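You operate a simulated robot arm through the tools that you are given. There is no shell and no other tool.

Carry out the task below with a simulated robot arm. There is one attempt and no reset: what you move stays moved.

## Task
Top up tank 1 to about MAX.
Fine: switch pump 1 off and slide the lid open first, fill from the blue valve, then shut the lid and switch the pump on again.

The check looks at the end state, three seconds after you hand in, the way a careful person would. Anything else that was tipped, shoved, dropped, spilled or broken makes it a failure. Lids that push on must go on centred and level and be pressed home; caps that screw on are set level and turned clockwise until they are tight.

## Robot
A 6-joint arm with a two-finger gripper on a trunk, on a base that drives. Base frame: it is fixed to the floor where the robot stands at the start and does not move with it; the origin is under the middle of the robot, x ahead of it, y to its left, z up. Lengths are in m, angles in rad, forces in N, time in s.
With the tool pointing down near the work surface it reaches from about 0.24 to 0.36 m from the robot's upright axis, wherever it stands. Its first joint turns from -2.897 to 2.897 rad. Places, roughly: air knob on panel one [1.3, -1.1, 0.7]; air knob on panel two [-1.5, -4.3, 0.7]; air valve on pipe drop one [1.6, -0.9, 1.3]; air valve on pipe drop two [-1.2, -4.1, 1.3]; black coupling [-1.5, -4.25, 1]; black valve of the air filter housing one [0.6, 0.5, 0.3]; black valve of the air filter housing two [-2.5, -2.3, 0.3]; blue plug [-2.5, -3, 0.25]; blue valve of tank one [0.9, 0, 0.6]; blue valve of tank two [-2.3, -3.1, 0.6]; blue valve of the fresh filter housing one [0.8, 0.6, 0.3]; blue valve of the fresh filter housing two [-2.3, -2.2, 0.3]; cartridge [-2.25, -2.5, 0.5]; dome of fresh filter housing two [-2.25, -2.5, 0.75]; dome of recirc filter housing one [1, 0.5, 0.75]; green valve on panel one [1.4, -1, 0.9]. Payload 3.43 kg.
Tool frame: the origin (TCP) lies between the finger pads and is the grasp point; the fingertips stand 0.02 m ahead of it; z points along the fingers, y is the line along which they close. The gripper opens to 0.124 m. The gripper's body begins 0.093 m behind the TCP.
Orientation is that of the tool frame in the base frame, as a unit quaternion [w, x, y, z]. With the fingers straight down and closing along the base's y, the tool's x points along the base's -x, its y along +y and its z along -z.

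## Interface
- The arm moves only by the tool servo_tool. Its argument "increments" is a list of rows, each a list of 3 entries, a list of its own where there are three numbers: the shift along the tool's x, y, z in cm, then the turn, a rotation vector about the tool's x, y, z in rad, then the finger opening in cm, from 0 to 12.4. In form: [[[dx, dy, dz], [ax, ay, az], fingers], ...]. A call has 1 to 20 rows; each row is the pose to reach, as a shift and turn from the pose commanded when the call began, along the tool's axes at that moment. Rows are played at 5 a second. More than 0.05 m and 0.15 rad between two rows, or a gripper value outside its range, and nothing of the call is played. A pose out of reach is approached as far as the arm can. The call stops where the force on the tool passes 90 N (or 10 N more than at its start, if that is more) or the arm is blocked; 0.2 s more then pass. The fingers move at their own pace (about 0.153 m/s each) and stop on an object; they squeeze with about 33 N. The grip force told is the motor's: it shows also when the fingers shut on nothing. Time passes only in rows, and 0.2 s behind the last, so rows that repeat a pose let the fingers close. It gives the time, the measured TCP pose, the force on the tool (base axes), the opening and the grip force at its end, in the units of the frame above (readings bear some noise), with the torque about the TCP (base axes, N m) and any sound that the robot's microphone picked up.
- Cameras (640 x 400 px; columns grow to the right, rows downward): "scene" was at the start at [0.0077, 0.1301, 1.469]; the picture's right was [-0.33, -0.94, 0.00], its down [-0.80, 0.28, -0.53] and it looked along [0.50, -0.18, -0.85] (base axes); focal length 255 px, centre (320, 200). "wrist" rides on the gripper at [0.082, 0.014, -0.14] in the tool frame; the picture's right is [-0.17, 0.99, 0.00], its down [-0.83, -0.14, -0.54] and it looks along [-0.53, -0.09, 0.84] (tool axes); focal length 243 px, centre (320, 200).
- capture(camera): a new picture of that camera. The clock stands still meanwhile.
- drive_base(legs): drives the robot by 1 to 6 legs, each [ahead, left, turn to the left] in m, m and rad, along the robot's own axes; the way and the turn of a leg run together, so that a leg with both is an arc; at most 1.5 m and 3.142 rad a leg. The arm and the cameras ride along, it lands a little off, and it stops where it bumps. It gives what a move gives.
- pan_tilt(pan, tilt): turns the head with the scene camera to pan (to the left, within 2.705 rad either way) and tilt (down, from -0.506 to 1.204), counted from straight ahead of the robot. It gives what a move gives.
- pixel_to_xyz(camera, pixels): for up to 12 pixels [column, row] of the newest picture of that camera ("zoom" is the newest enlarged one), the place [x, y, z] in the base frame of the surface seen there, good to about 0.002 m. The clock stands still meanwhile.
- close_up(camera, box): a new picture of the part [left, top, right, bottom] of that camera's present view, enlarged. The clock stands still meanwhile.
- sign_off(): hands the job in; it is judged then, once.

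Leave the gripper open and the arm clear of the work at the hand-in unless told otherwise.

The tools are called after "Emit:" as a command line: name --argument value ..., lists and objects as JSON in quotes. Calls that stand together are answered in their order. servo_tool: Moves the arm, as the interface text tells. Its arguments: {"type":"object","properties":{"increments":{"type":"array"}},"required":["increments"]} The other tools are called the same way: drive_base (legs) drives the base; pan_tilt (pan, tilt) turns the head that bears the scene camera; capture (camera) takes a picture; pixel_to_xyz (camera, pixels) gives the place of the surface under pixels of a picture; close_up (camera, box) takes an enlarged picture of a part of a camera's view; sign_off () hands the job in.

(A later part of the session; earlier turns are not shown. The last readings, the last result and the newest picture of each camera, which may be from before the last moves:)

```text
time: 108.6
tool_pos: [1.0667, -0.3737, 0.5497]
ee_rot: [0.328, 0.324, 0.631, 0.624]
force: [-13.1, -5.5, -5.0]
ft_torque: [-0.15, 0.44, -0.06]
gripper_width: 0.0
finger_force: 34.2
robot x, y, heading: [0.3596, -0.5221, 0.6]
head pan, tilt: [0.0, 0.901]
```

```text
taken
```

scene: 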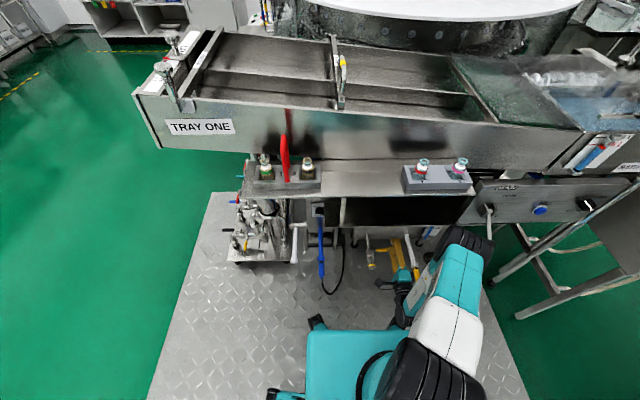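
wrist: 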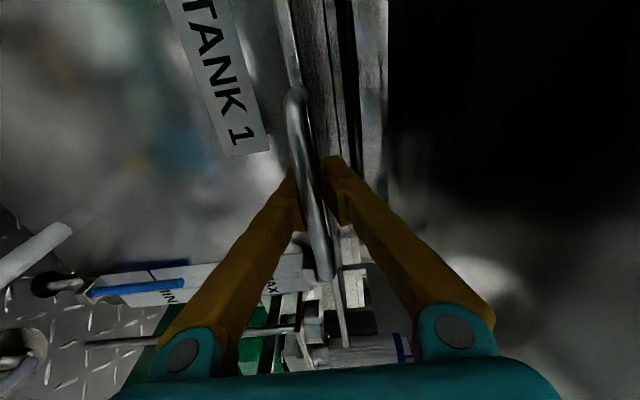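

The tool moved back with small force. I measure bar and lid edge now.

Emit:
pixel_to_xyz --camera "wrist" --pixels '[[296, 100], [303, 140], [310, 175], [322, 235], [328, 270], [320, 120], [330, 120], [335, 220], [310, 80], [345, 330], [290, 60], [300, 60]]'

Emit:
close_up --camera "wrist" --box '[250, 0, 410, 240]'

```text
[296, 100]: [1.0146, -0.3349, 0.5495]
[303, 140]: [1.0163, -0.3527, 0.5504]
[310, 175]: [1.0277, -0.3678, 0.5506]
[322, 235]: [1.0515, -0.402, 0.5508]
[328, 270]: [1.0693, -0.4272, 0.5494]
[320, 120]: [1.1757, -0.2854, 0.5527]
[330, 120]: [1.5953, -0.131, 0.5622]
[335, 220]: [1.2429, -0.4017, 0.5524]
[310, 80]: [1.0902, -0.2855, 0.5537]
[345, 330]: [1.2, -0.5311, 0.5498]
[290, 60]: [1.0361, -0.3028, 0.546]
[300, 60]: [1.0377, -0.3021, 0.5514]
```

```text
1.67 times, centred on (330, 120) of wrist
```

zoom: 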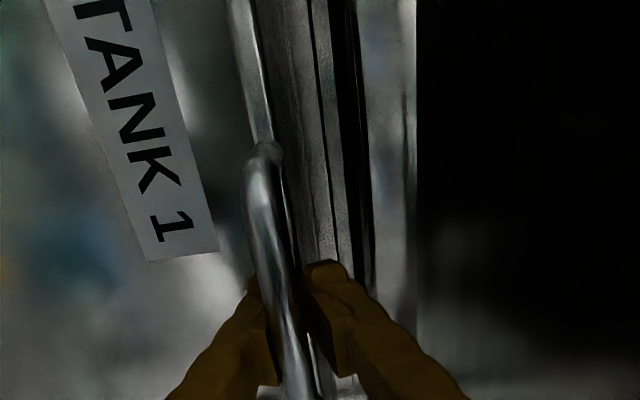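

The lid front moved from u≈0.765 to 0.675 (about 9 cm open), sliding freely. I pull another 6 cm slowly, watching for a stop.

Emit:
servo_tool --increments '[[[0, 0, -1], [0, 0, 0], 0], [[0, 0, -2], [0, 0, 0], 0], [[0, 0, -3], [0, 0, 0], 0], [[0, 0, -4], [0, 0, 0], 0], [[0, 0, -5], [0, 0, 0], 0], [[0, 0, -6], [0, 0, 0], 0]]'

Emit:
capture --camera "wrist"

Emit:
close_up --camera "wrist" --box '[250, 0, 410, 240]'

```text
time: 110.0
tool_pos: [1.0214, -0.4064, 0.5472]
ee_rot: [0.329, 0.323, 0.632, 0.623]
force: [35.1, 13.6, -37.6]
ft_torque: [0.58, 0.04, 0.54]
gripper_width: 0.006
finger_force: 35.9
robot x, y, heading: [0.3642, -0.5172, 0.607]
head pan, tilt: [0.0, 0.901]
```

```text
taken
```

wrist: 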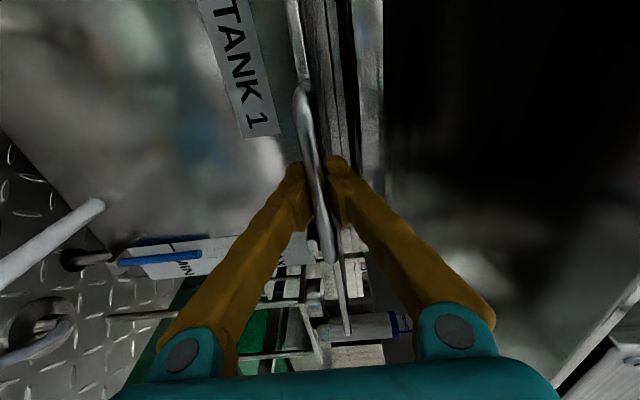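

```text
1.67 times, centred on (330, 120) of wrist
```

zoom: 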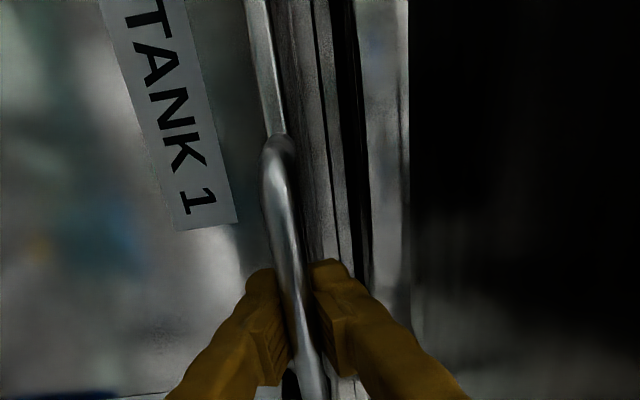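

The force rose to ~37 N – probably a stop. I measure the bar and lid edge.

Emit:
pixel_to_xyz --camera "wrist" --pixels '[[303, 100], [308, 140], [313, 175], [324, 235], [297, 50], [310, 90], [345, 310], [340, 250], [320, 100], [330, 100]]'

```text
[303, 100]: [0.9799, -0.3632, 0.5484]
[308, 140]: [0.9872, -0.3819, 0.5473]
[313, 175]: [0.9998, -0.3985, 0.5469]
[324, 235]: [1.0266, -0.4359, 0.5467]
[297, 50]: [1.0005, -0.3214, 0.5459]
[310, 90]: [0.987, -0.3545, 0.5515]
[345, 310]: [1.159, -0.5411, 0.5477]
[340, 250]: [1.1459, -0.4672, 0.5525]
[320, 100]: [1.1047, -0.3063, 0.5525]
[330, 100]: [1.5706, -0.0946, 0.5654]
```

The bar is at u≈0.59, lid edge at 0.635: the lid is open by ~13 cm at its stop. I ease forward 0.6 cm, open the fingers to 6 cm and retreat.

Emit:
servo_tool --increments '[[[0, 0, 0.4], [0, 0, 0], 0], [[0, 0, 0.6], [0, 0, 0], 3], [[0, 0, 0.6], [0, 0, 0], 6], [[0, 0, 0.6], [0, 0, 0], 6], [[0, 0, -2], [0, 0, 0], 6], [[0, 0, -5], [0, 0, 0], 6], [[0, 0, -8], [0, 0, 0], 6], [[0, 0, -10], [0, 0, 0], 6], [[0, 0, -10], [0, 0, 0], 6]]'

Emit:
capture --camera "wrist"

```text
time: 112.0
tool_pos: [0.9383, -0.4654, 0.5501]
ee_rot: [0.328, 0.322, 0.63, 0.626]
force: [-5.5, 0.4, 1.1]
ft_torque: [-0.11, 0.2, -0.55]
gripper_width: 0.0599
finger_force: 0.1
robot x, y, heading: [0.363, -0.5209, 0.604]
head pan, tilt: [0.0, 0.901]
```

```text
taken
```

wrist: 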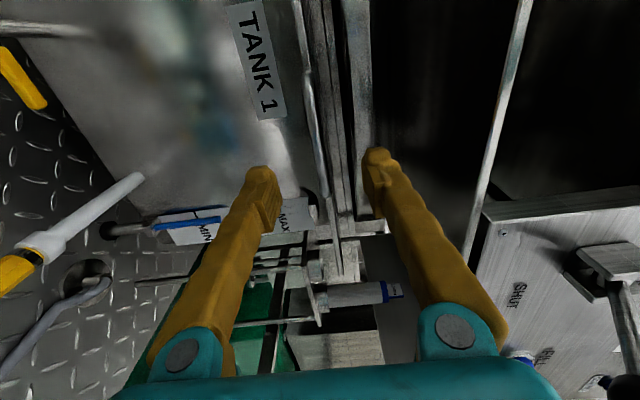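

The lid stays open. I retract 4 cm more, turn the camera upright again (roll +1.57 rad), and look at the opened lid and the gauge.

Emit:
servo_tool --increments '[[[0, 0, -2], [0, 0, 0], 6], [[0, 0, -4], [0, 0, 0.12], 6], [[0, 0, -4], [0, 0, 0.26], 6], [[0, 0, -4], [0, 0, 0.4], 6], [[0, 0, -4], [0, 0, 0.54], 6], [[0, 0, -4], [0, 0, 0.68], 6], [[0, 0, -4], [0, 0, 0.82], 6], [[0, 0, -4], [0, 0, 0.96], 6], [[0, 0, -4], [0, 0, 1.1], 6], [[0, 0, -4], [0, 0, 1.24], 6], [[0, 0, -4], [0, 0, 1.38], 6], [[0, 0, -4], [0, 0, 1.5], 6], [[0, 0, -4], [0, 0, 1.57], 6], [[0, 0, -4], [0, 0, 1.57], 6]]'

Emit:
capture --camera "wrist"

Emit:
capture --camera "scene"

```text
time: 115.0
tool_pos: [0.9063, -0.4875, 0.5491]
ee_rot: [-0.21, 0.673, 0.218, 0.675]
force: [-1.5, 2.1, 6.0]
ft_torque: [-0.48, 0.61, -0.27]
gripper_width: 0.06
finger_force: 0.1
robot x, y, heading: [0.3651, -0.521, 0.603]
head pan, tilt: [0.0, 0.901]
```

```text
taken
```

wrist: 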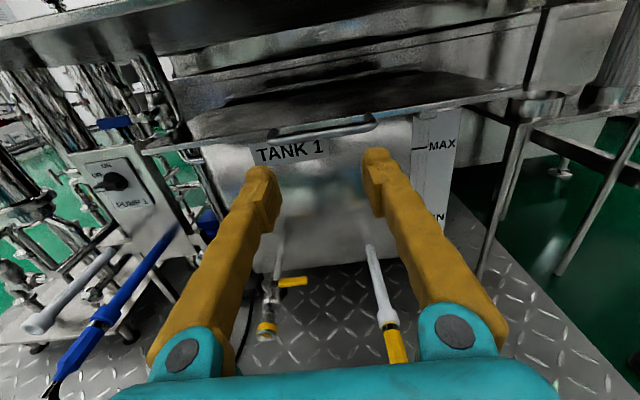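

```text
taken
```

scene: 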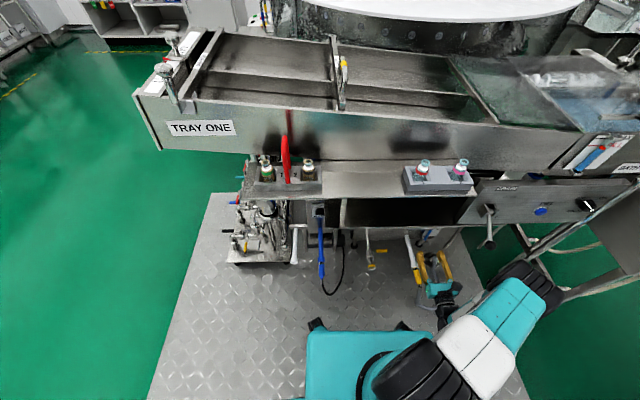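

The upper arm has swung out to the right; I check how near the elbow is to the panel's legs, and look at the lid and gauge in close-up.

Emit:
pixel_to_xyz --camera "scene" --pixels '[[530, 275], [545, 290], [555, 300], [500, 290], [575, 290], [560, 265], [520, 235], [440, 365]]'

Emit:
close_up --camera "wrist" --box '[70, 40, 480, 240]'

Emit:
close_up --camera "wrist" --box '[380, 90, 480, 240]'

```text
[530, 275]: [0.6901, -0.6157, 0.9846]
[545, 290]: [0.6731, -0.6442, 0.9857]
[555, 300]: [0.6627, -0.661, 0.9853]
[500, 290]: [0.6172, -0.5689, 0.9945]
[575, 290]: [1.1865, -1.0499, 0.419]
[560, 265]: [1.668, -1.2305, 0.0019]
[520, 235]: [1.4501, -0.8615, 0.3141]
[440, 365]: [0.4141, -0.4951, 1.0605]
```

```text
1.56 times, centred on (275, 140) of wrist
```

zoom: 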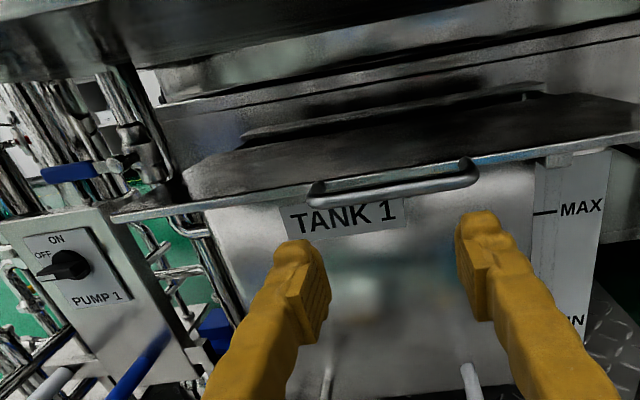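

```text
2.67 times, centred on (430, 165) of wrist
```

zoom: 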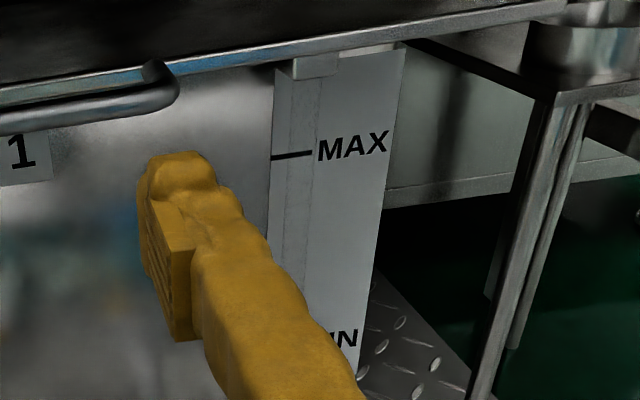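

The lid is open forward, the elbow is well clear, and the level is still below view near MIN. Now to the valve: I drive 0.22 m left (the tool is at u≈0.46, clear of the lid handle at 0.585).

Emit:
drive_base --legs '[[0, -0.0, 0.008], [0, 0.22, 0]]'

Emit:
capture --camera "wrist"

Emit:
close_up --camera "wrist" --box '[120, 40, 360, 240]'

```text
time: 119.5
tool_pos: [0.7797, -0.3079, 0.5501]
ee_rot: [-0.21, 0.673, 0.219, 0.674]
force: [-3.5, 2.0, 2.6]
ft_torque: [-0.21, 0.26, -0.52]
gripper_width: 0.0601
finger_force: 0.0
robot x, y, heading: [0.2324, -0.339, 0.608]
head pan, tilt: [0.0, 0.901]
```

```text
taken
```

wrist: 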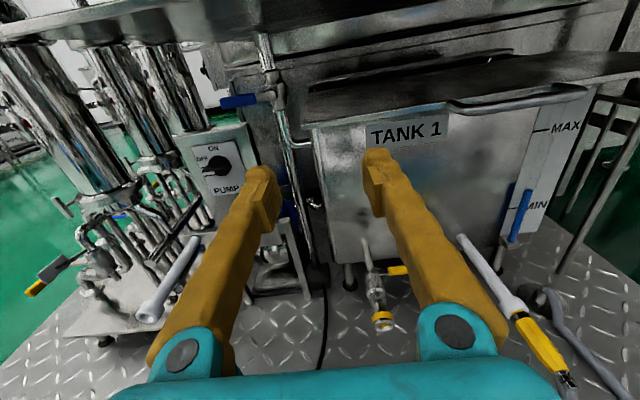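

```text
2.00 times, centred on (240, 140) of wrist
```

zoom: 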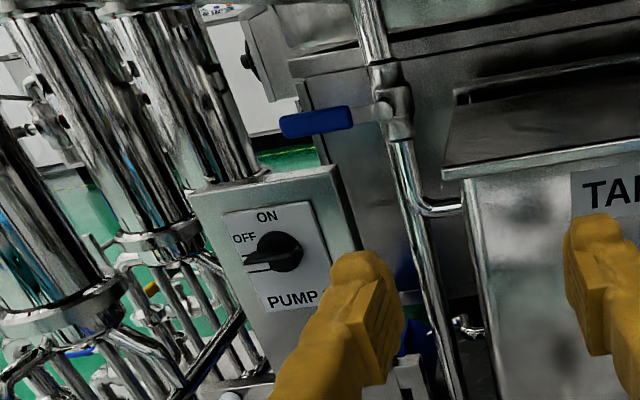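

From here I see both the valve and the gauge. I move the tool left 12 cm and slightly up/forward for a close look at the lever.

Emit:
servo_tool --increments '[[[0, -3, 0], [0, 0, 0], 6], [[0, -6, 1], [0, 0, 0], 5], [[0, -9, 2], [0, 0, 0], 4], [[0, -12, 4], [0, 0, 0], 4], [[0, -12, 6], [0, 0, 0], 4], [[0, -12, 6], [0, 0, 0], 4]]'

Emit:
capture --camera "wrist"

Emit:
close_up --camera "wrist" --box '[210, 0, 430, 180]'

```text
time: 120.9
tool_pos: [0.7554, -0.1731, 0.5476]
ee_rot: [-0.21, 0.674, 0.218, 0.674]
force: [-5.5, -0.4, 6.9]
ft_torque: [-0.48, 0.72, -0.37]
gripper_width: 0.0401
finger_force: 0.0
robot x, y, heading: [0.2334, -0.3376, 0.602]
head pan, tilt: [0.0, 0.901]
```

```text
taken
```

wrist: 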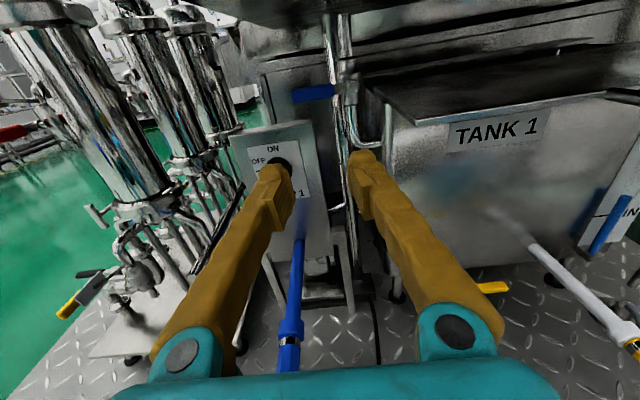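

```text
2.22 times, centred on (320, 90) of wrist
```

zoom: 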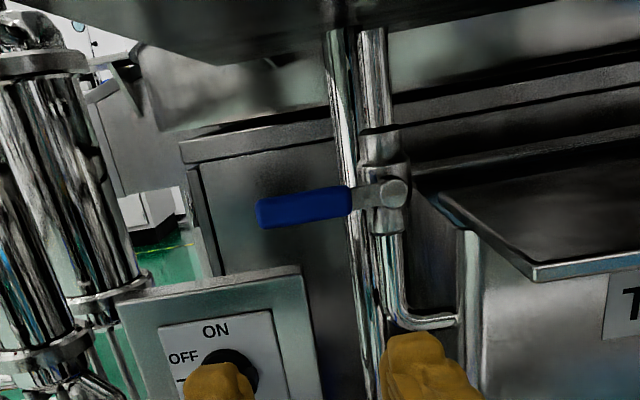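

The lever's blue grip runs from zoom (258,213) to (350,200) with its pivot nut at (395,193); a post pipe runs just behind. I measure them.

Emit:
pixel_to_xyz --camera "zoom" --pixels '[[262, 212], [300, 207], [345, 200], [370, 196], [395, 193], [300, 195], [300, 220], [350, 240], [385, 250], [385, 150], [345, 100], [535, 270]]'

```text
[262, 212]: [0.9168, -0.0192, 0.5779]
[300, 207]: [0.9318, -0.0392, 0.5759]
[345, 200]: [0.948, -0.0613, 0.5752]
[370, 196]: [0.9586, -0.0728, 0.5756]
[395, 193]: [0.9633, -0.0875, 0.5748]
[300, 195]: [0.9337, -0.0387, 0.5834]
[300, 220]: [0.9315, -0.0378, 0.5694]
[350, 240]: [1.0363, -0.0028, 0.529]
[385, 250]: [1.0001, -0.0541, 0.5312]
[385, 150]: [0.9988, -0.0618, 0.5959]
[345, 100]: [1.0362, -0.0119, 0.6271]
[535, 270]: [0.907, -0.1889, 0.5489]
```

Lever: blue grip v 0.541–0.594, z 0.568–0.584, front at u=0.740; pivot at v=0.624, z=0.575. I roll the tool −1.57 (fingers above/below) and place it before the grip's outer part: v≈0.556, z≈0.576, still at u≈0.52.

Emit:
servo_tool --increments '[[[0.5, -0.5, 0], [0, 0, -0.14], 5], [[1, -1, 0], [0, 0, -0.28], 5], [[1.5, -1.5, 0], [0, 0, -0.42], 5], [[2, -1.9, 0], [0, 0, -0.56], 5], [[2.8, -1.9, 0], [0, 0, -0.7], 5], [[2.8, -1.9, 0], [0, 0, -0.84], 5], [[2.8, -1.9, 0], [0, 0, -0.98], 5], [[2.8, -1.9, 0], [0, 0, -1.12], 5], [[2.8, -1.9, 0], [0, 0, -1.26], 5], [[2.8, -1.9, 0], [0, 0, -1.4], 5], [[2.8, -1.9, 0], [0, 0, -1.5], 5], [[2.8, -1.9, 0], [0, 0, -1.571], 5], [[2.8, -1.9, 0], [0, 0, -1.571], 5]]'

Emit:
capture --camera "wrist"

```text
time: 123.7
tool_pos: [0.7504, -0.1607, 0.5747]
ee_rot: [0.329, 0.321, 0.63, 0.626]
force: [5.0, 1.9, 1.0]
ft_torque: [0.01, 0.06, 0.13]
gripper_width: 0.05
finger_force: 0.0
robot x, y, heading: [0.2319, -0.3381, 0.611]
head pan, tilt: [0.0, 0.901]
```

```text
taken
```

wrist: 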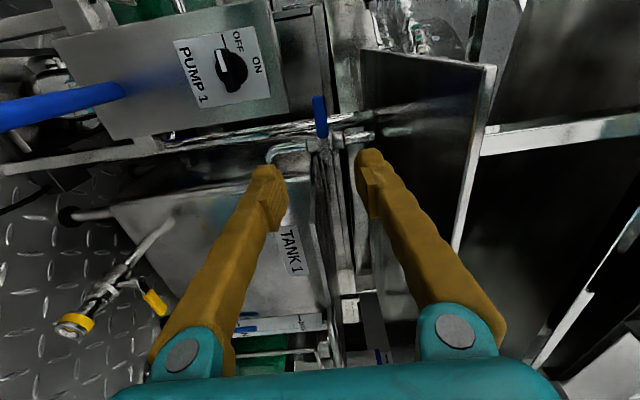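

The tool is at u=0.523, v=0.562, z=0.575. I advance to u≈0.69, shifting 0.5 cm left, and check.

Emit:
servo_tool --increments '[[[0.2, 0, 4], [0, 0, 0], 5], [[0.4, 0, 8], [0, 0, 0], 5], [[0.5, 0, 12], [0, 0, 0], 5], [[0.5, 0.1, 16.5], [0, 0, 0], 5], [[0.5, 0.1, 16.5], [0, 0, 0], 5]]'

Emit:
capture --camera "wrist"

Emit:
close_up --camera "wrist" --box '[230, 60, 400, 220]'

```text
time: 124.9
tool_pos: [0.8809, -0.0578, 0.5759]
ee_rot: [0.327, 0.321, 0.632, 0.625]
force: [-5.3, 0.9, 2.6]
ft_torque: [-0.16, 0.28, -0.42]
gripper_width: 0.0497
finger_force: 0.1
robot x, y, heading: [0.2336, -0.3382, 0.608]
head pan, tilt: [0.0, 0.901]
```

```text
taken
```

wrist: 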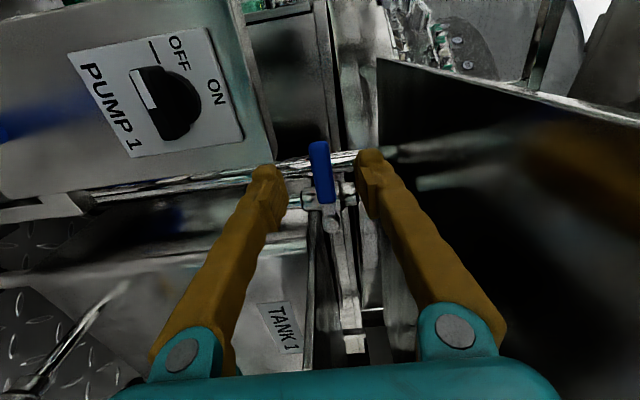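

```text
2.50 times, centred on (315, 140) of wrist
```

zoom: 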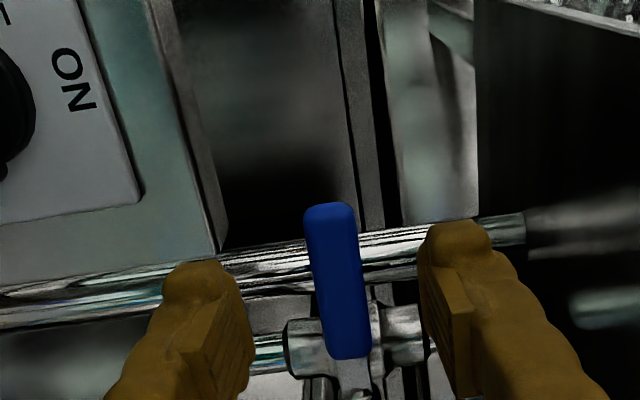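

The lever sits centred between the fingers (TCP u=0.689, v=0.552). I advance 5.2 cm and close on the lever.

Emit:
servo_tool --increments '[[[0, 0, 2.5], [0, 0, 0], 5], [[0, 0, 5.2], [0, 0, 0], 5], [[0, 0, 5.2], [0, 0, 0], 5], [[0, 0, 5.2], [0, 0, 0], 2.5], [[0, 0, 5.2], [0, 0, 0], 0], [[0, 0, 5.2], [0, 0, 0], 0], [[0, 0, 5.2], [0, 0, 0], 0]]'

Emit:
capture --camera "wrist"

```text
time: 126.5
tool_pos: [0.9189, -0.0334, 0.5754]
ee_rot: [0.329, 0.324, 0.631, 0.624]
force: [-8.6, 3.3, -12.4]
ft_torque: [0.64, 0.02, -1.04]
gripper_width: 0.0171
finger_force: 45.1
robot x, y, heading: [0.2282, -0.3502, 0.612]
head pan, tilt: [0.0, 0.901]
```

```text
taken
```

wrist: 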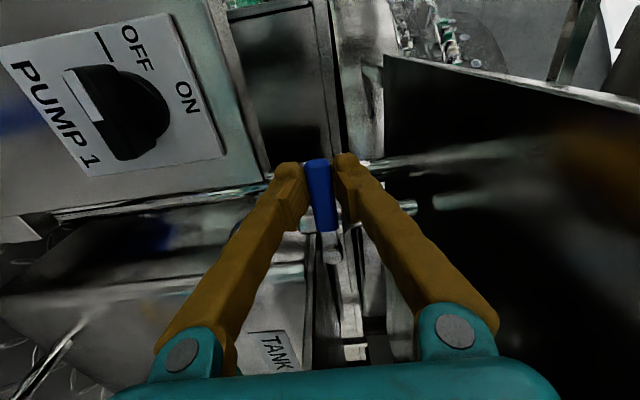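

The lever is held (opening 1.7 cm, pivot radius 7 cm). I test turning it downwards by 0.2 rad along its arc, watching forces.

Emit:
servo_tool --increments '[[[0, -0.35, 0], [0, 0, -0.05], 0], [[-0.03, -0.7, 0], [0, 0, -0.1], 0], [[-0.08, -1.05, 0], [0, 0, -0.15], 0], [[-0.14, -1.39, 0], [0, 0, -0.2], 0]]'

Emit:
capture --camera "wrist"

```text
time: 127.5
tool_pos: [0.921, -0.0305, 0.5626]
ee_rot: [0.391, 0.254, 0.658, 0.591]
force: [30.8, 3.1, -12.2]
ft_torque: [0.92, 0.09, 0.13]
gripper_width: 0.0178
finger_force: 44.4
robot x, y, heading: [0.2306, -0.3405, 0.613]
head pan, tilt: [0.0, 0.901]
```

```text
taken
```

wrist: 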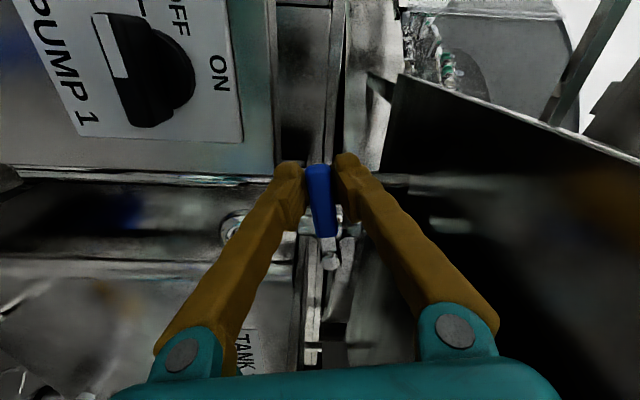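

The lever moves down smoothly (TCP z 0.5754→0.5626), no stop. I continue opening along the arc by another 1.05 rad.

Emit:
servo_tool --increments '[[[-0.08, -1.05, 0], [0, 0, -0.15], 0], [[-0.31, -2.07, 0], [0, 0, -0.3], 0], [[-0.7, -3.05, 0], [0, 0, -0.45], 0], [[-1.22, -3.95, 0], [0, 0, -0.6], 0], [[-1.88, -4.77, 0], [0, 0, -0.75], 0], [[-2.65, -5.48, 0], [0, 0, -0.9], 0], [[-3.52, -6.07, 0], [0, 0, -1.05], 0]]'

Emit:
capture --camera "wrist"

```text
time: 129.1
tool_pos: [0.9517, -0.0722, 0.5116]
ee_rot: [0.634, -0.108, 0.699, 0.313]
force: [6.7, 1.0, -11.1]
ft_torque: [0.82, -0.46, -0.39]
gripper_width: 0.0173
finger_force: 44.9
robot x, y, heading: [0.2324, -0.3421, 0.606]
head pan, tilt: [0.0, 0.901]
```

```text
taken
```

wrist: 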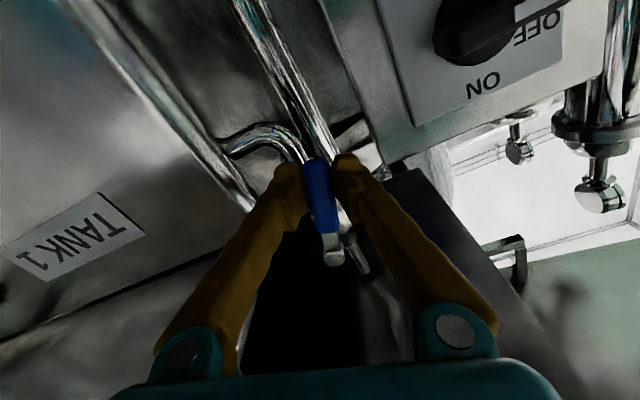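

The valve is ~72° open with low force. The clock stands still now; I look with the scene camera to see whether the lower gauge is visible from there.

Emit:
pan_tilt --pan -0.5 --tilt 0.8

Emit:
capture --camera "scene"

```text
time: 130.1
tool_pos: [0.9506, -0.069, 0.5105]
ee_rot: [0.632, -0.107, 0.7, 0.314]
force: [0.4, -11.1, 3.4]
ft_torque: [-0.48, 1.6, 0.23]
gripper_width: 0.0172
finger_force: 44.8
robot x, y, heading: [0.2289, -0.3345, 0.6]
head pan, tilt: [-0.499, 0.799]
```

```text
taken
```

scene: 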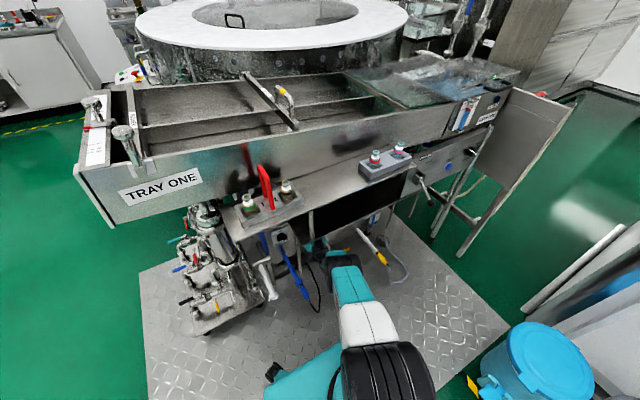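

The gauge shows as a small blue mark near (375,217). I enlarge it.

Emit:
close_up --camera "scene" --box '[340, 190, 420, 250]'

```text
6.67 times, centred on (380, 220) of scene
```

zoom: 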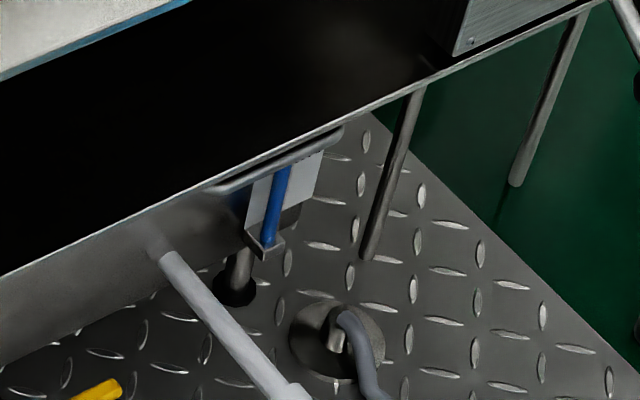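

I measure the blue column's visible top and bottom.

Emit:
pixel_to_xyz --camera "zoom" --pixels '[[284, 170], [283, 176], [280, 190], [270, 240], [260, 195], [310, 160], [290, 165], [300, 160]]'

```text
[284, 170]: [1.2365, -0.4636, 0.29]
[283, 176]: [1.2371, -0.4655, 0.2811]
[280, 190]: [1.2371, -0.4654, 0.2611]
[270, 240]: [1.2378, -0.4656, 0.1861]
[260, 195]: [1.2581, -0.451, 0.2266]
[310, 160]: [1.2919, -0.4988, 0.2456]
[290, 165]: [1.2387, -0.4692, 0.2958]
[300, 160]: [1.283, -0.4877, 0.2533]
```

The column is visible only up to z≈0.296 from here (start level was z≈0.317, MAX at z≈0.435). I now close the lever again along the reverse arc to measure how much the short opening has filled.

Emit:
servo_tool --increments '[[[-0.08, 1.05, 0], [0, 0, 0.15], 0], [[-0.31, 2.07, 0], [0, 0, 0.3], 0], [[-0.7, 3.05, 0], [0, 0, 0.45], 0], [[-1.22, 3.95, 0], [0, 0, 0.6], 0], [[-1.88, 4.77, 0], [0, 0, 0.75], 0], [[-2.65, 5.48, 0], [0, 0, 0.9], 0], [[-3.52, 6.07, 0], [0, 0, 1.05], 0], [[-4.46, 6.52, 0], [0, 0, 1.2], 0], [[-4.8, 6.64, 0], [0, 0, 1.25], 0]]'

Emit:
capture --camera "wrist"

```text
time: 132.1
tool_pos: [0.9212, -0.0289, 0.5739]
ee_rot: [0.327, 0.322, 0.631, 0.625]
force: [-20.6, -10.1, 1.2]
ft_torque: [-0.1, 0.2, -0.98]
gripper_width: 0.0171
finger_force: 45.2
robot x, y, heading: [0.2304, -0.3467, 0.619]
head pan, tilt: [-0.499, 0.799]
```

```text
taken
```

wrist: 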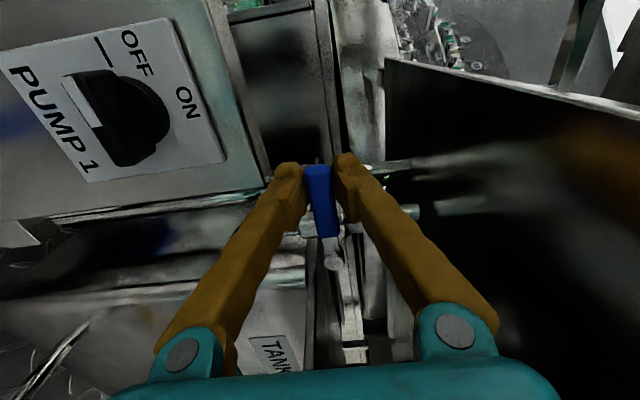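

The lever is back across the pipe. I release it and back off 21 cm; from there the wrist camera saw the gauge at the bottom of its picture.

Emit:
servo_tool --increments '[[[0, 0, 0], [0, 0, 0], 3], [[0, 0, 0], [0, 0, 0], 5], [[0, 0, -4], [0, 0, 0], 5], [[0, 0, -8], [0, 0, 0], 5], [[0, 0, -12], [0, 0, 0], 5], [[0, 0, -16], [0, 0, 0], 5], [[0, 0, -21], [0, 0, 0], 5], [[0, 0, -21], [0, 0, 0], 5]]'

Emit:
capture --camera "wrist"

Emit:
close_up --camera "wrist" --box '[210, 290, 350, 380]'

```text
time: 133.9
tool_pos: [0.7483, -0.1494, 0.5724]
ee_rot: [0.329, 0.321, 0.631, 0.625]
force: [6.2, 0.9, -9.0]
ft_torque: [0.7, -1.07, 0.24]
gripper_width: 0.05
finger_force: 0.1
robot x, y, heading: [0.2364, -0.3349, 0.611]
head pan, tilt: [-0.499, 0.799]
```

```text
taken
```

wrist: 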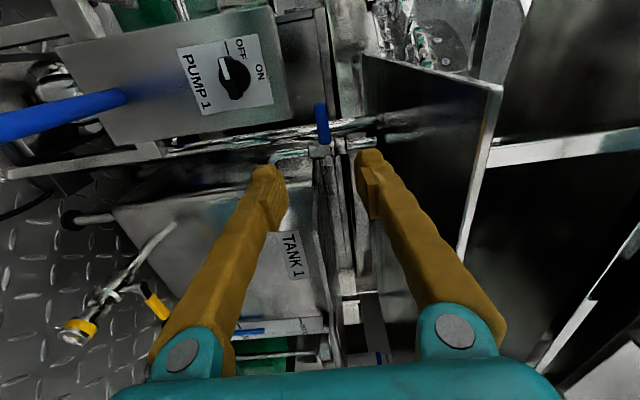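

```text
4.44 times, centred on (280, 335) of wrist
```

zoom: 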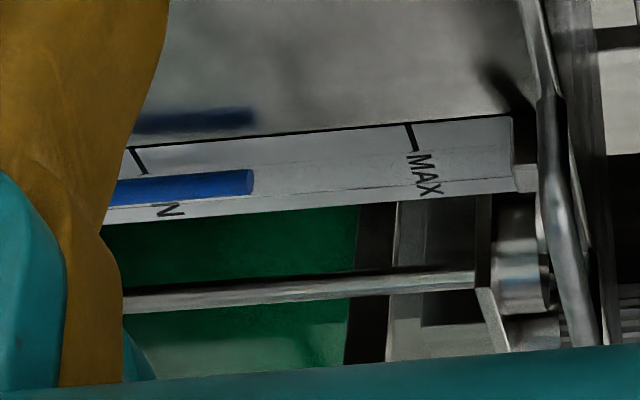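

The gauge shows clearly: blue column ends at zoom x≈252, MIN tick at x≈137, MAX tick at x≈411. I measure their heights.

Emit:
pixel_to_xyz --camera "zoom" --pixels '[[248, 183], [252, 180], [240, 185], [138, 160], [410, 135], [415, 150], [170, 190], [135, 150], [407, 128], [200, 185]]'

```text
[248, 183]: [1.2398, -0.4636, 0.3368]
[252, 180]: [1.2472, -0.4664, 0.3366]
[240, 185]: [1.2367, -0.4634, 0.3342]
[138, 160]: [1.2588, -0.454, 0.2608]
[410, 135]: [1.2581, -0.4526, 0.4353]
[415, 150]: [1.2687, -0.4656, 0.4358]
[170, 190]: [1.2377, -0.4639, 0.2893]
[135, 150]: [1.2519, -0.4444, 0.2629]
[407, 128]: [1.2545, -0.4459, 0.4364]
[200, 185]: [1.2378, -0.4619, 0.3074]
```

The level is at z≈0.337 (it was ≈0.317); MIN is 0.261 and MAX 0.4355. So that short opening gave ~2 cm; about 9.8 cm are still needed. I go back 21 cm to the lever and grip it again.

Emit:
servo_tool --increments '[[[0, 0, 4], [0, 0, 0], 5], [[0, 0, 8], [0, 0, 0], 5], [[0, 0, 12], [0, 0, 0], 5], [[0, 0, 16], [0, 0, 0], 5], [[0, 0, 19], [0, 0, 0], 5], [[0, 0, 21], [0, 0, 0], 5], [[0, 0, 21], [0, 0, 0], 5], [[0, 0, 21], [0, 0, 0], 2.5], [[0, 0, 21], [0, 0, 0], 0], [[0, 0, 21], [0, 0, 0], 0], [[0, 0, 21], [0, 0, 0], 0]]'

Emit:
capture --camera "wrist"

```text
time: 136.3
tool_pos: [0.9209, -0.0274, 0.5745]
ee_rot: [0.326, 0.322, 0.632, 0.625]
force: [-31.6, -8.7, 2.0]
ft_torque: [-0.18, 0.9, -0.12]
gripper_width: 0.0172
finger_force: 45.1
robot x, y, heading: [0.233, -0.3409, 0.615]
head pan, tilt: [-0.499, 0.799]
```

```text
taken
```

wrist: 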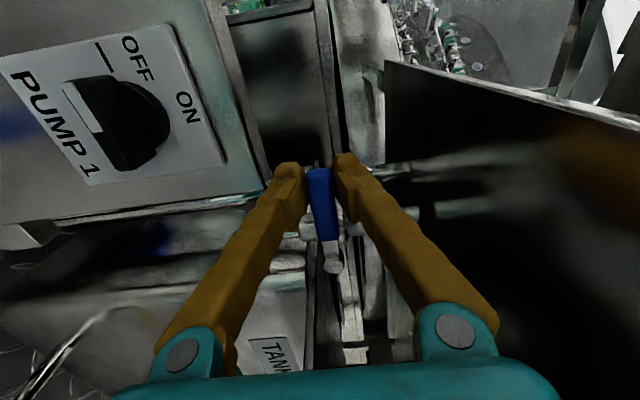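

The lever is gripped again. I open it to 1.25 rad along the arc and hold for about 2 s in this call.

Emit:
servo_tool --increments '[[[-0.08, -1.05, 0], [0, 0, -0.15], 0], [[-0.31, -2.07, 0], [0, 0, -0.3], 0], [[-0.7, -3.05, 0], [0, 0, -0.45], 0], [[-1.22, -3.95, 0], [0, 0, -0.6], 0], [[-1.88, -4.77, 0], [0, 0, -0.75], 0], [[-2.65, -5.48, 0], [0, 0, -0.9], 0], [[-3.52, -6.07, 0], [0, 0, -1.05], 0], [[-4.46, -6.52, 0], [0, 0, -1.2], 0], [[-4.8, -6.64, 0], [0, 0, -1.25], 0], [[-4.8, -6.64, 0], [0, 0, -1.25], 0], [[-4.8, -6.64, 0], [0, 0, -1.25], 0], [[-4.8, -6.64, 0], [0, 0, -1.25], 0], [[-4.8, -6.64, 0], [0, 0, -1.25], 0], [[-4.8, -6.64, 0], [0, 0, -1.25], 0], [[-4.8, -6.64, 0], [0, 0, -1.25], 0], [[-4.8, -6.64, 0], [0, 0, -1.25], 0], [[-4.8, -6.64, 0], [0, 0, -1.25], 0], [[-4.8, -6.64, 0], [0, 0, -1.25], 0], [[-4.8, -6.64, 0], [0, 0, -1.25], 0], [[-4.8, -6.64, 0], [0, 0, -1.25], 0]]'

Emit:
capture --camera "wrist"

Emit:
close_up --camera "scene" --box '[340, 190, 420, 250]'

```text
time: 140.5
tool_pos: [0.951, -0.071, 0.5107]
ee_rot: [0.632, -0.107, 0.7, 0.315]
force: [-21.9, -11.0, 2.0]
ft_torque: [-0.68, 1.02, 0.04]
gripper_width: 0.0172
finger_force: 44.4
robot x, y, heading: [0.2346, -0.3419, 0.602]
head pan, tilt: [-0.499, 0.799]
```

```text
taken
```

wrist: 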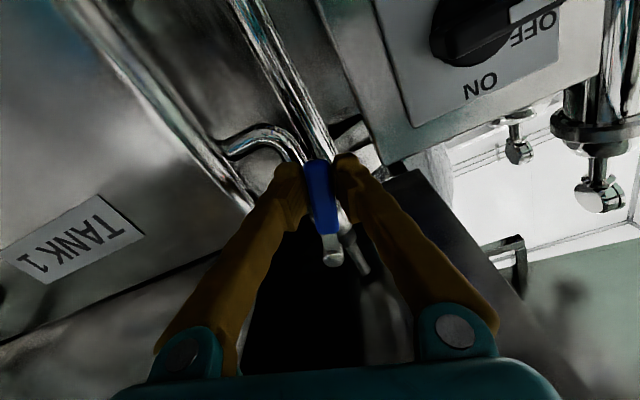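

```text
6.67 times, centred on (380, 220) of scene
```

zoom: 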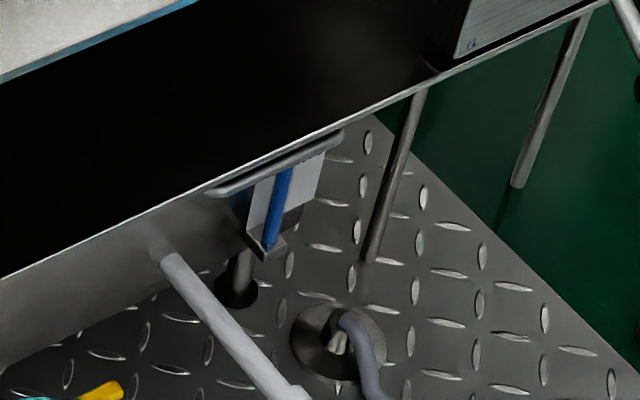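

The valve is open and held (2.4 s so far); no spill is visible. I hold it for another 4 s.

Emit:
servo_tool --increments '[[[0, 0, 0], [0, 0, 0], 0], [[0, 0, 0], [0, 0, 0], 0], [[0, 0, 0], [0, 0, 0], 0], [[0, 0, 0], [0, 0, 0], 0], [[0, 0, 0], [0, 0, 0], 0], [[0, 0, 0], [0, 0, 0], 0], [[0, 0, 0], [0, 0, 0], 0], [[0, 0, 0], [0, 0, 0], 0], [[0, 0, 0], [0, 0, 0], 0], [[0, 0, 0], [0, 0, 0], 0], [[0, 0, 0], [0, 0, 0], 0], [[0, 0, 0], [0, 0, 0], 0], [[0, 0, 0], [0, 0, 0], 0], [[0, 0, 0], [0, 0, 0], 0], [[0, 0, 0], [0, 0, 0], 0], [[0, 0, 0], [0, 0, 0], 0], [[0, 0, 0], [0, 0, 0], 0], [[0, 0, 0], [0, 0, 0], 0], [[0, 0, 0], [0, 0, 0], 0], [[0, 0, 0], [0, 0, 0], 0]]'

```text
time: 144.7
tool_pos: [0.9513, -0.0707, 0.5087]
ee_rot: [0.632, -0.109, 0.699, 0.315]
force: [20.3, 11.7, -3.1]
ft_torque: [-0.06, -0.15, 0.41]
gripper_width: 0.0177
finger_force: 45.1
robot x, y, heading: [0.2339, -0.3386, 0.607]
head pan, tilt: [-0.499, 0.799]
```

Held for 6.6 s in all. I hold about 1 s more and then close along the reverse arc.

Emit:
servo_tool --increments '[[[0, 0, 0], [0, 0, 0], 0], [[0, 0, 0], [0, 0, 0], 0], [[0, 0, 0], [0, 0, 0], 0], [[0, 0, 0], [0, 0, 0], 0], [[0, 0, 0], [0, 0, 0], 0], [[-0.08, 1.05, 0], [0, 0, 0.15], 0], [[-0.31, 2.07, 0], [0, 0, 0.3], 0], [[-0.7, 3.05, 0], [0, 0, 0.45], 0], [[-1.22, 3.95, 0], [0, 0, 0.6], 0], [[-1.88, 4.77, 0], [0, 0, 0.75], 0], [[-2.65, 5.48, 0], [0, 0, 0.9], 0], [[-3.52, 6.07, 0], [0, 0, 1.05], 0], [[-4.46, 6.52, 0], [0, 0, 1.2], 0], [[-4.8, 6.64, 0], [0, 0, 1.25], 0], [[-4.8, 6.64, 0], [0, 0, 1.25], 0]]'

Emit:
servo_tool --increments '[[[0, 0, 0], [0, 0, 0], 3], [[0, 0, 0], [0, 0, 0], 5], [[0, 0, -4], [0, 0, 0], 5], [[0, 0, -8], [0, 0, 0], 5], [[0, 0, -12], [0, 0, 0], 5], [[0, 0, -16], [0, 0, 0], 5], [[0, 0, -21], [0, 0, 0], 5], [[0, 0, -21], [0, 0, 0], 5]]'

Emit:
capture --camera "wrist"

Emit:
close_up --camera "wrist" --box '[210, 290, 350, 380]'

```text
time: 147.9
tool_pos: [0.9215, -0.0293, 0.5757]
ee_rot: [0.331, 0.323, 0.63, 0.624]
force: [20.8, 2.0, -18.4]
ft_torque: [0.61, 0.52, -0.16]
gripper_width: 0.0181
finger_force: 45.5
robot x, y, heading: [0.2208, -0.3332, 0.6]
head pan, tilt: [-0.499, 0.799]
```

```text
time: 149.7
tool_pos: [0.7502, -0.1506, 0.5762]
ee_rot: [0.33, 0.32, 0.629, 0.627]
force: [4.3, -1.1, 1.0]
ft_torque: [-0.01, 0.04, 0.34]
gripper_width: 0.0499
finger_force: 0.0
robot x, y, heading: [0.2317, -0.3411, 0.612]
head pan, tilt: [-0.499, 0.799]
```

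```text
taken
```

wrist: 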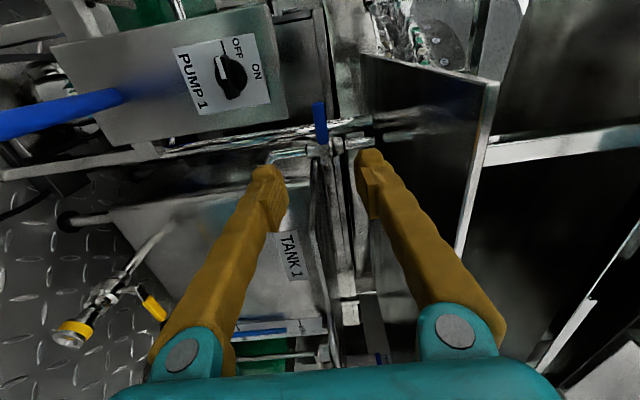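

```text
4.44 times, centred on (280, 335) of wrist
```

zoom: 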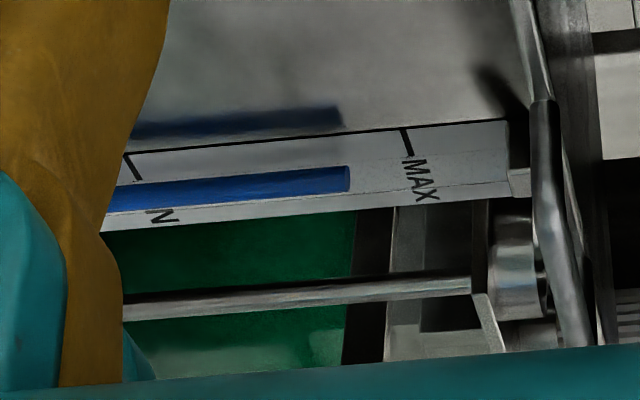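

The column has risen to zoom x≈347, with MAX at x≈407. I measure.

Emit:
pixel_to_xyz --camera "zoom" --pixels '[[344, 178], [347, 176], [340, 180], [348, 180], [407, 140], [404, 132], [412, 155], [130, 165]]'

Emit:
close_up --camera "wrist" --box '[290, 80, 350, 180]'

```text
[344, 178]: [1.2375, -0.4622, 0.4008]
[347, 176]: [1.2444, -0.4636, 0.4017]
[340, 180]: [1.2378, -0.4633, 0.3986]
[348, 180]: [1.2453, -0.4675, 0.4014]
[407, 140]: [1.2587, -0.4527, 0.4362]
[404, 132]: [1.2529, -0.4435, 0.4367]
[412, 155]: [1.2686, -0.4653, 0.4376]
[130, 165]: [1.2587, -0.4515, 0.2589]
```

```text
4.00 times, centred on (320, 130) of wrist
```

zoom: 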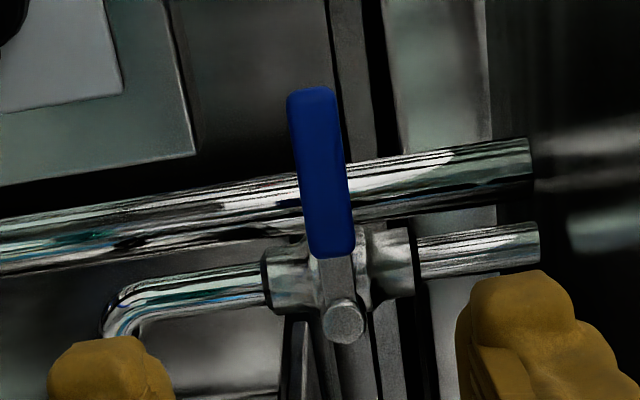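

Level is z≈0.4015, MAX 0.4365: about 3.5 cm remain (rate ≈0.7 cm/s at this opening), so ~3.2 s of holding. I approach the lever to u≈0.69 first to check that it had been fully closed.

Emit:
servo_tool --increments '[[[0, 0, 4], [0, 0, 0], 5], [[0, 0, 8], [0, 0, 0], 5], [[0, 0, 12], [0, 0, 0], 5], [[0, 0, 16], [0, 0, 0], 5], [[0, 0, 16], [0, 0, 0], 5]]'

Emit:
close_up --camera "wrist" --box '[230, 60, 400, 220]'

```text
time: 150.9
tool_pos: [0.8837, -0.0618, 0.5747]
ee_rot: [0.329, 0.322, 0.632, 0.624]
force: [-0.5, 2.1, -3.4]
ft_torque: [0.22, -0.37, -0.3]
gripper_width: 0.0501
finger_force: 0.0
robot x, y, heading: [0.2368, -0.3396, 0.604]
head pan, tilt: [-0.499, 0.799]
```

```text
2.50 times, centred on (315, 140) of wrist
```

zoom: 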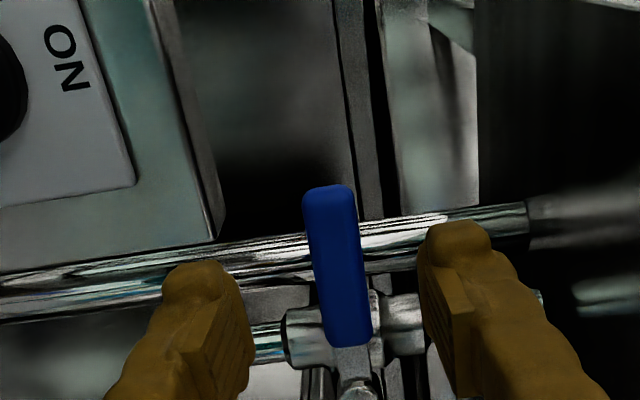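

The lever is square to the pipe within about 1°. I advance 5 cm, grip it, and next open it for the last part.

Emit:
servo_tool --increments '[[[0, 0, 2.5], [0, 0, 0], 5], [[0, 0, 5], [0, 0, 0], 5], [[0, 0, 5], [0, 0, 0], 5], [[0, 0, 5], [0, 0, 0], 2.5], [[0, 0, 5], [0, 0, 0], 0], [[0, 0, 5], [0, 0, 0], 0], [[0, 0, 5], [0, 0, 0], 0]]'

Emit:
servo_tool --increments '[[[-0.08, -1.05, 0], [0, 0, -0.15], 0], [[-0.31, -2.07, 0], [0, 0, -0.3], 0], [[-0.7, -3.05, 0], [0, 0, -0.45], 0], [[-1.22, -3.95, 0], [0, 0, -0.6], 0], [[-1.88, -4.77, 0], [0, 0, -0.75], 0], [[-2.65, -5.48, 0], [0, 0, -0.9], 0], [[-3.52, -6.07, 0], [0, 0, -1.05], 0], [[-4.46, -6.52, 0], [0, 0, -1.2], 0], [[-4.8, -6.64, 0], [0, 0, -1.25], 0], [[-4.8, -6.64, 0], [0, 0, -1.25], 0], [[-4.8, -6.64, 0], [0, 0, -1.25], 0], [[-4.8, -6.64, 0], [0, 0, -1.25], 0], [[-4.8, -6.64, 0], [0, 0, -1.25], 0], [[-4.8, -6.64, 0], [0, 0, -1.25], 0], [[-4.8, -6.64, 0], [0, 0, -1.25], 0], [[-4.8, -6.64, 0], [0, 0, -1.25], 0], [[-4.8, -6.64, 0], [0, 0, -1.25], 0], [[-4.8, -6.64, 0], [0, 0, -1.25], 0], [[-4.8, -6.64, 0], [0, 0, -1.25], 0], [[-4.8, -6.64, 0], [0, 0, -1.25], 0]]'

```text
time: 152.5
tool_pos: [0.9256, -0.0304, 0.5756]
ee_rot: [0.328, 0.322, 0.633, 0.623]
force: [6.8, 2.7, -21.8]
ft_torque: [-0.07, 0.93, -1.44]
gripper_width: 0.0176
finger_force: 44.5
robot x, y, heading: [0.2353, -0.3368, 0.598]
head pan, tilt: [-0.499, 0.799]
```

```text
time: 156.7
tool_pos: [0.9514, -0.068, 0.5095]
ee_rot: [0.632, -0.109, 0.699, 0.316]
force: [-3.9, -3.0, 7.1]
ft_torque: [-0.77, 0.95, 0.48]
gripper_width: 0.0172
finger_force: 45.3
robot x, y, heading: [0.2346, -0.3428, 0.605]
head pan, tilt: [-0.499, 0.799]
```

Open and held 2.4 s. I hold 0.8 s more, then close, turning 0.05 rad past to seat the lever firmly.

Emit:
servo_tool --increments '[[[0, 0, 0], [0, 0, 0], 0], [[0, 0, 0], [0, 0, 0], 0], [[0, 0, 0], [0, 0, 0], 0], [[0, 0, 0], [0, 0, 0], 0], [[-0.08, 1.05, 0], [0, 0, 0.15], 0], [[-0.31, 2.07, 0], [0, 0, 0.3], 0], [[-0.7, 3.05, 0], [0, 0, 0.45], 0], [[-1.22, 3.95, 0], [0, 0, 0.6], 0], [[-1.88, 4.77, 0], [0, 0, 0.75], 0], [[-2.65, 5.48, 0], [0, 0, 0.9], 0], [[-3.52, 6.07, 0], [0, 0, 1.05], 0], [[-4.46, 6.52, 0], [0, 0, 1.2], 0], [[-4.8, 6.64, 0], [0, 0, 1.25], 0], [[-5.1, 6.74, 0], [0, 0, 1.3], 0], [[-5.1, 6.74, 0], [0, 0, 1.3], 0]]'

Emit:
capture --camera "wrist"

```text
time: 159.9
tool_pos: [0.9191, -0.0312, 0.5755]
ee_rot: [0.312, 0.339, 0.624, 0.631]
force: [-1.6, 1.9, -21.3]
ft_torque: [-1.04, 0.25, -0.92]
gripper_width: 0.0174
finger_force: 45.1
robot x, y, heading: [0.2339, -0.3399, 0.612]
head pan, tilt: [-0.499, 0.799]
```

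```text
taken
```

wrist: 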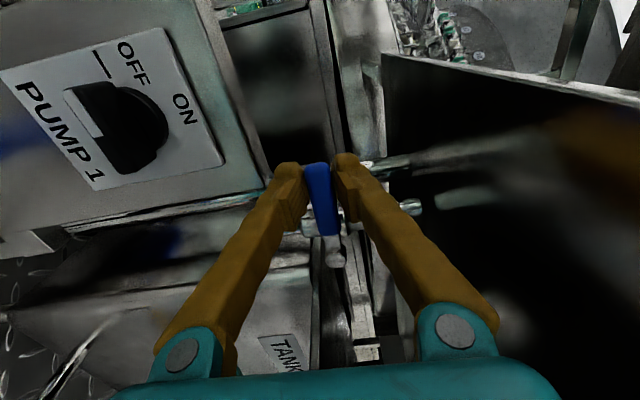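

The lever is at its stop (−21 N reaction). I release it, back off 21 cm (undoing the extra 0.05 roll) and read the gauge.

Emit:
servo_tool --increments '[[[0, 0, 0], [0, 0, 0], 3], [[0, 0, 0], [0, 0, 0], 5], [[0, 0, -4], [0, 0, -0.02], 5], [[0, 0, -8], [0, 0, -0.05], 5], [[0, 0, -12], [0, 0, -0.05], 5], [[0, 0, -16], [0, 0, -0.05], 5], [[0, 0, -21], [0, 0, -0.05], 5], [[0, 0, -21], [0, 0, -0.05], 5]]'

Emit:
capture --camera "wrist"

Emit:
close_up --camera "wrist" --box '[210, 290, 350, 380]'

```text
time: 161.7
tool_pos: [0.7553, -0.1486, 0.5797]
ee_rot: [0.33, 0.322, 0.63, 0.625]
force: [4.1, 2.1, -3.2]
ft_torque: [0.16, -0.27, -0.03]
gripper_width: 0.0503
finger_force: 0.0
robot x, y, heading: [0.2337, -0.3394, 0.603]
head pan, tilt: [-0.499, 0.799]
```

```text
taken
```

wrist: 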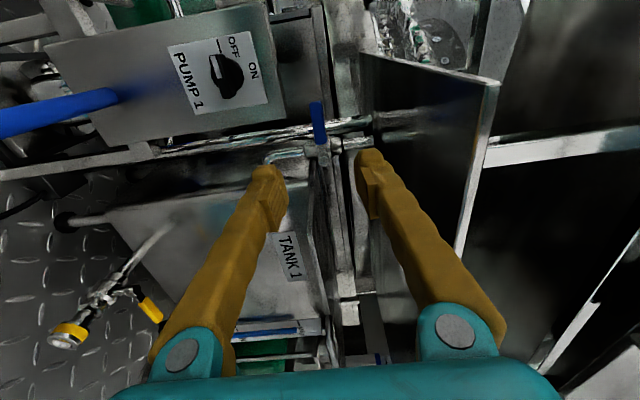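

```text
4.44 times, centred on (280, 335) of wrist
```

zoom: 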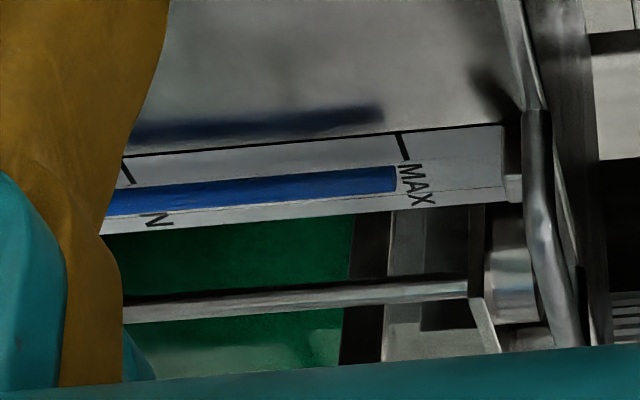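

The column's end is at zoom x≈396, the MAX tick at x≈401. I measure both.

Emit:
pixel_to_xyz --camera "zoom" --pixels '[[390, 180], [395, 176], [393, 184], [396, 180], [401, 145], [397, 137], [405, 158], [127, 170]]'

Emit:
close_up --camera "wrist" --box '[290, 80, 350, 180]'

```text
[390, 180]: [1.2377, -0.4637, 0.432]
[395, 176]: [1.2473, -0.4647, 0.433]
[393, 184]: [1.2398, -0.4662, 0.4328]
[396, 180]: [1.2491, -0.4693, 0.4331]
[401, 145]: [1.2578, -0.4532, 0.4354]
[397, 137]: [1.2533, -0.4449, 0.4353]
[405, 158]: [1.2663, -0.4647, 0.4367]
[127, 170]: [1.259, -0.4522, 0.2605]
```

```text
4.00 times, centred on (320, 130) of wrist
```

zoom: 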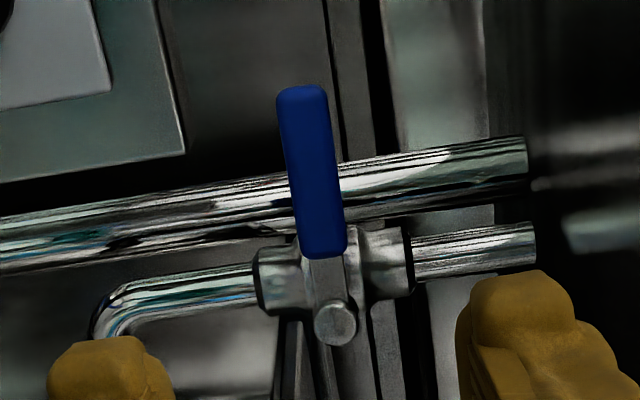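

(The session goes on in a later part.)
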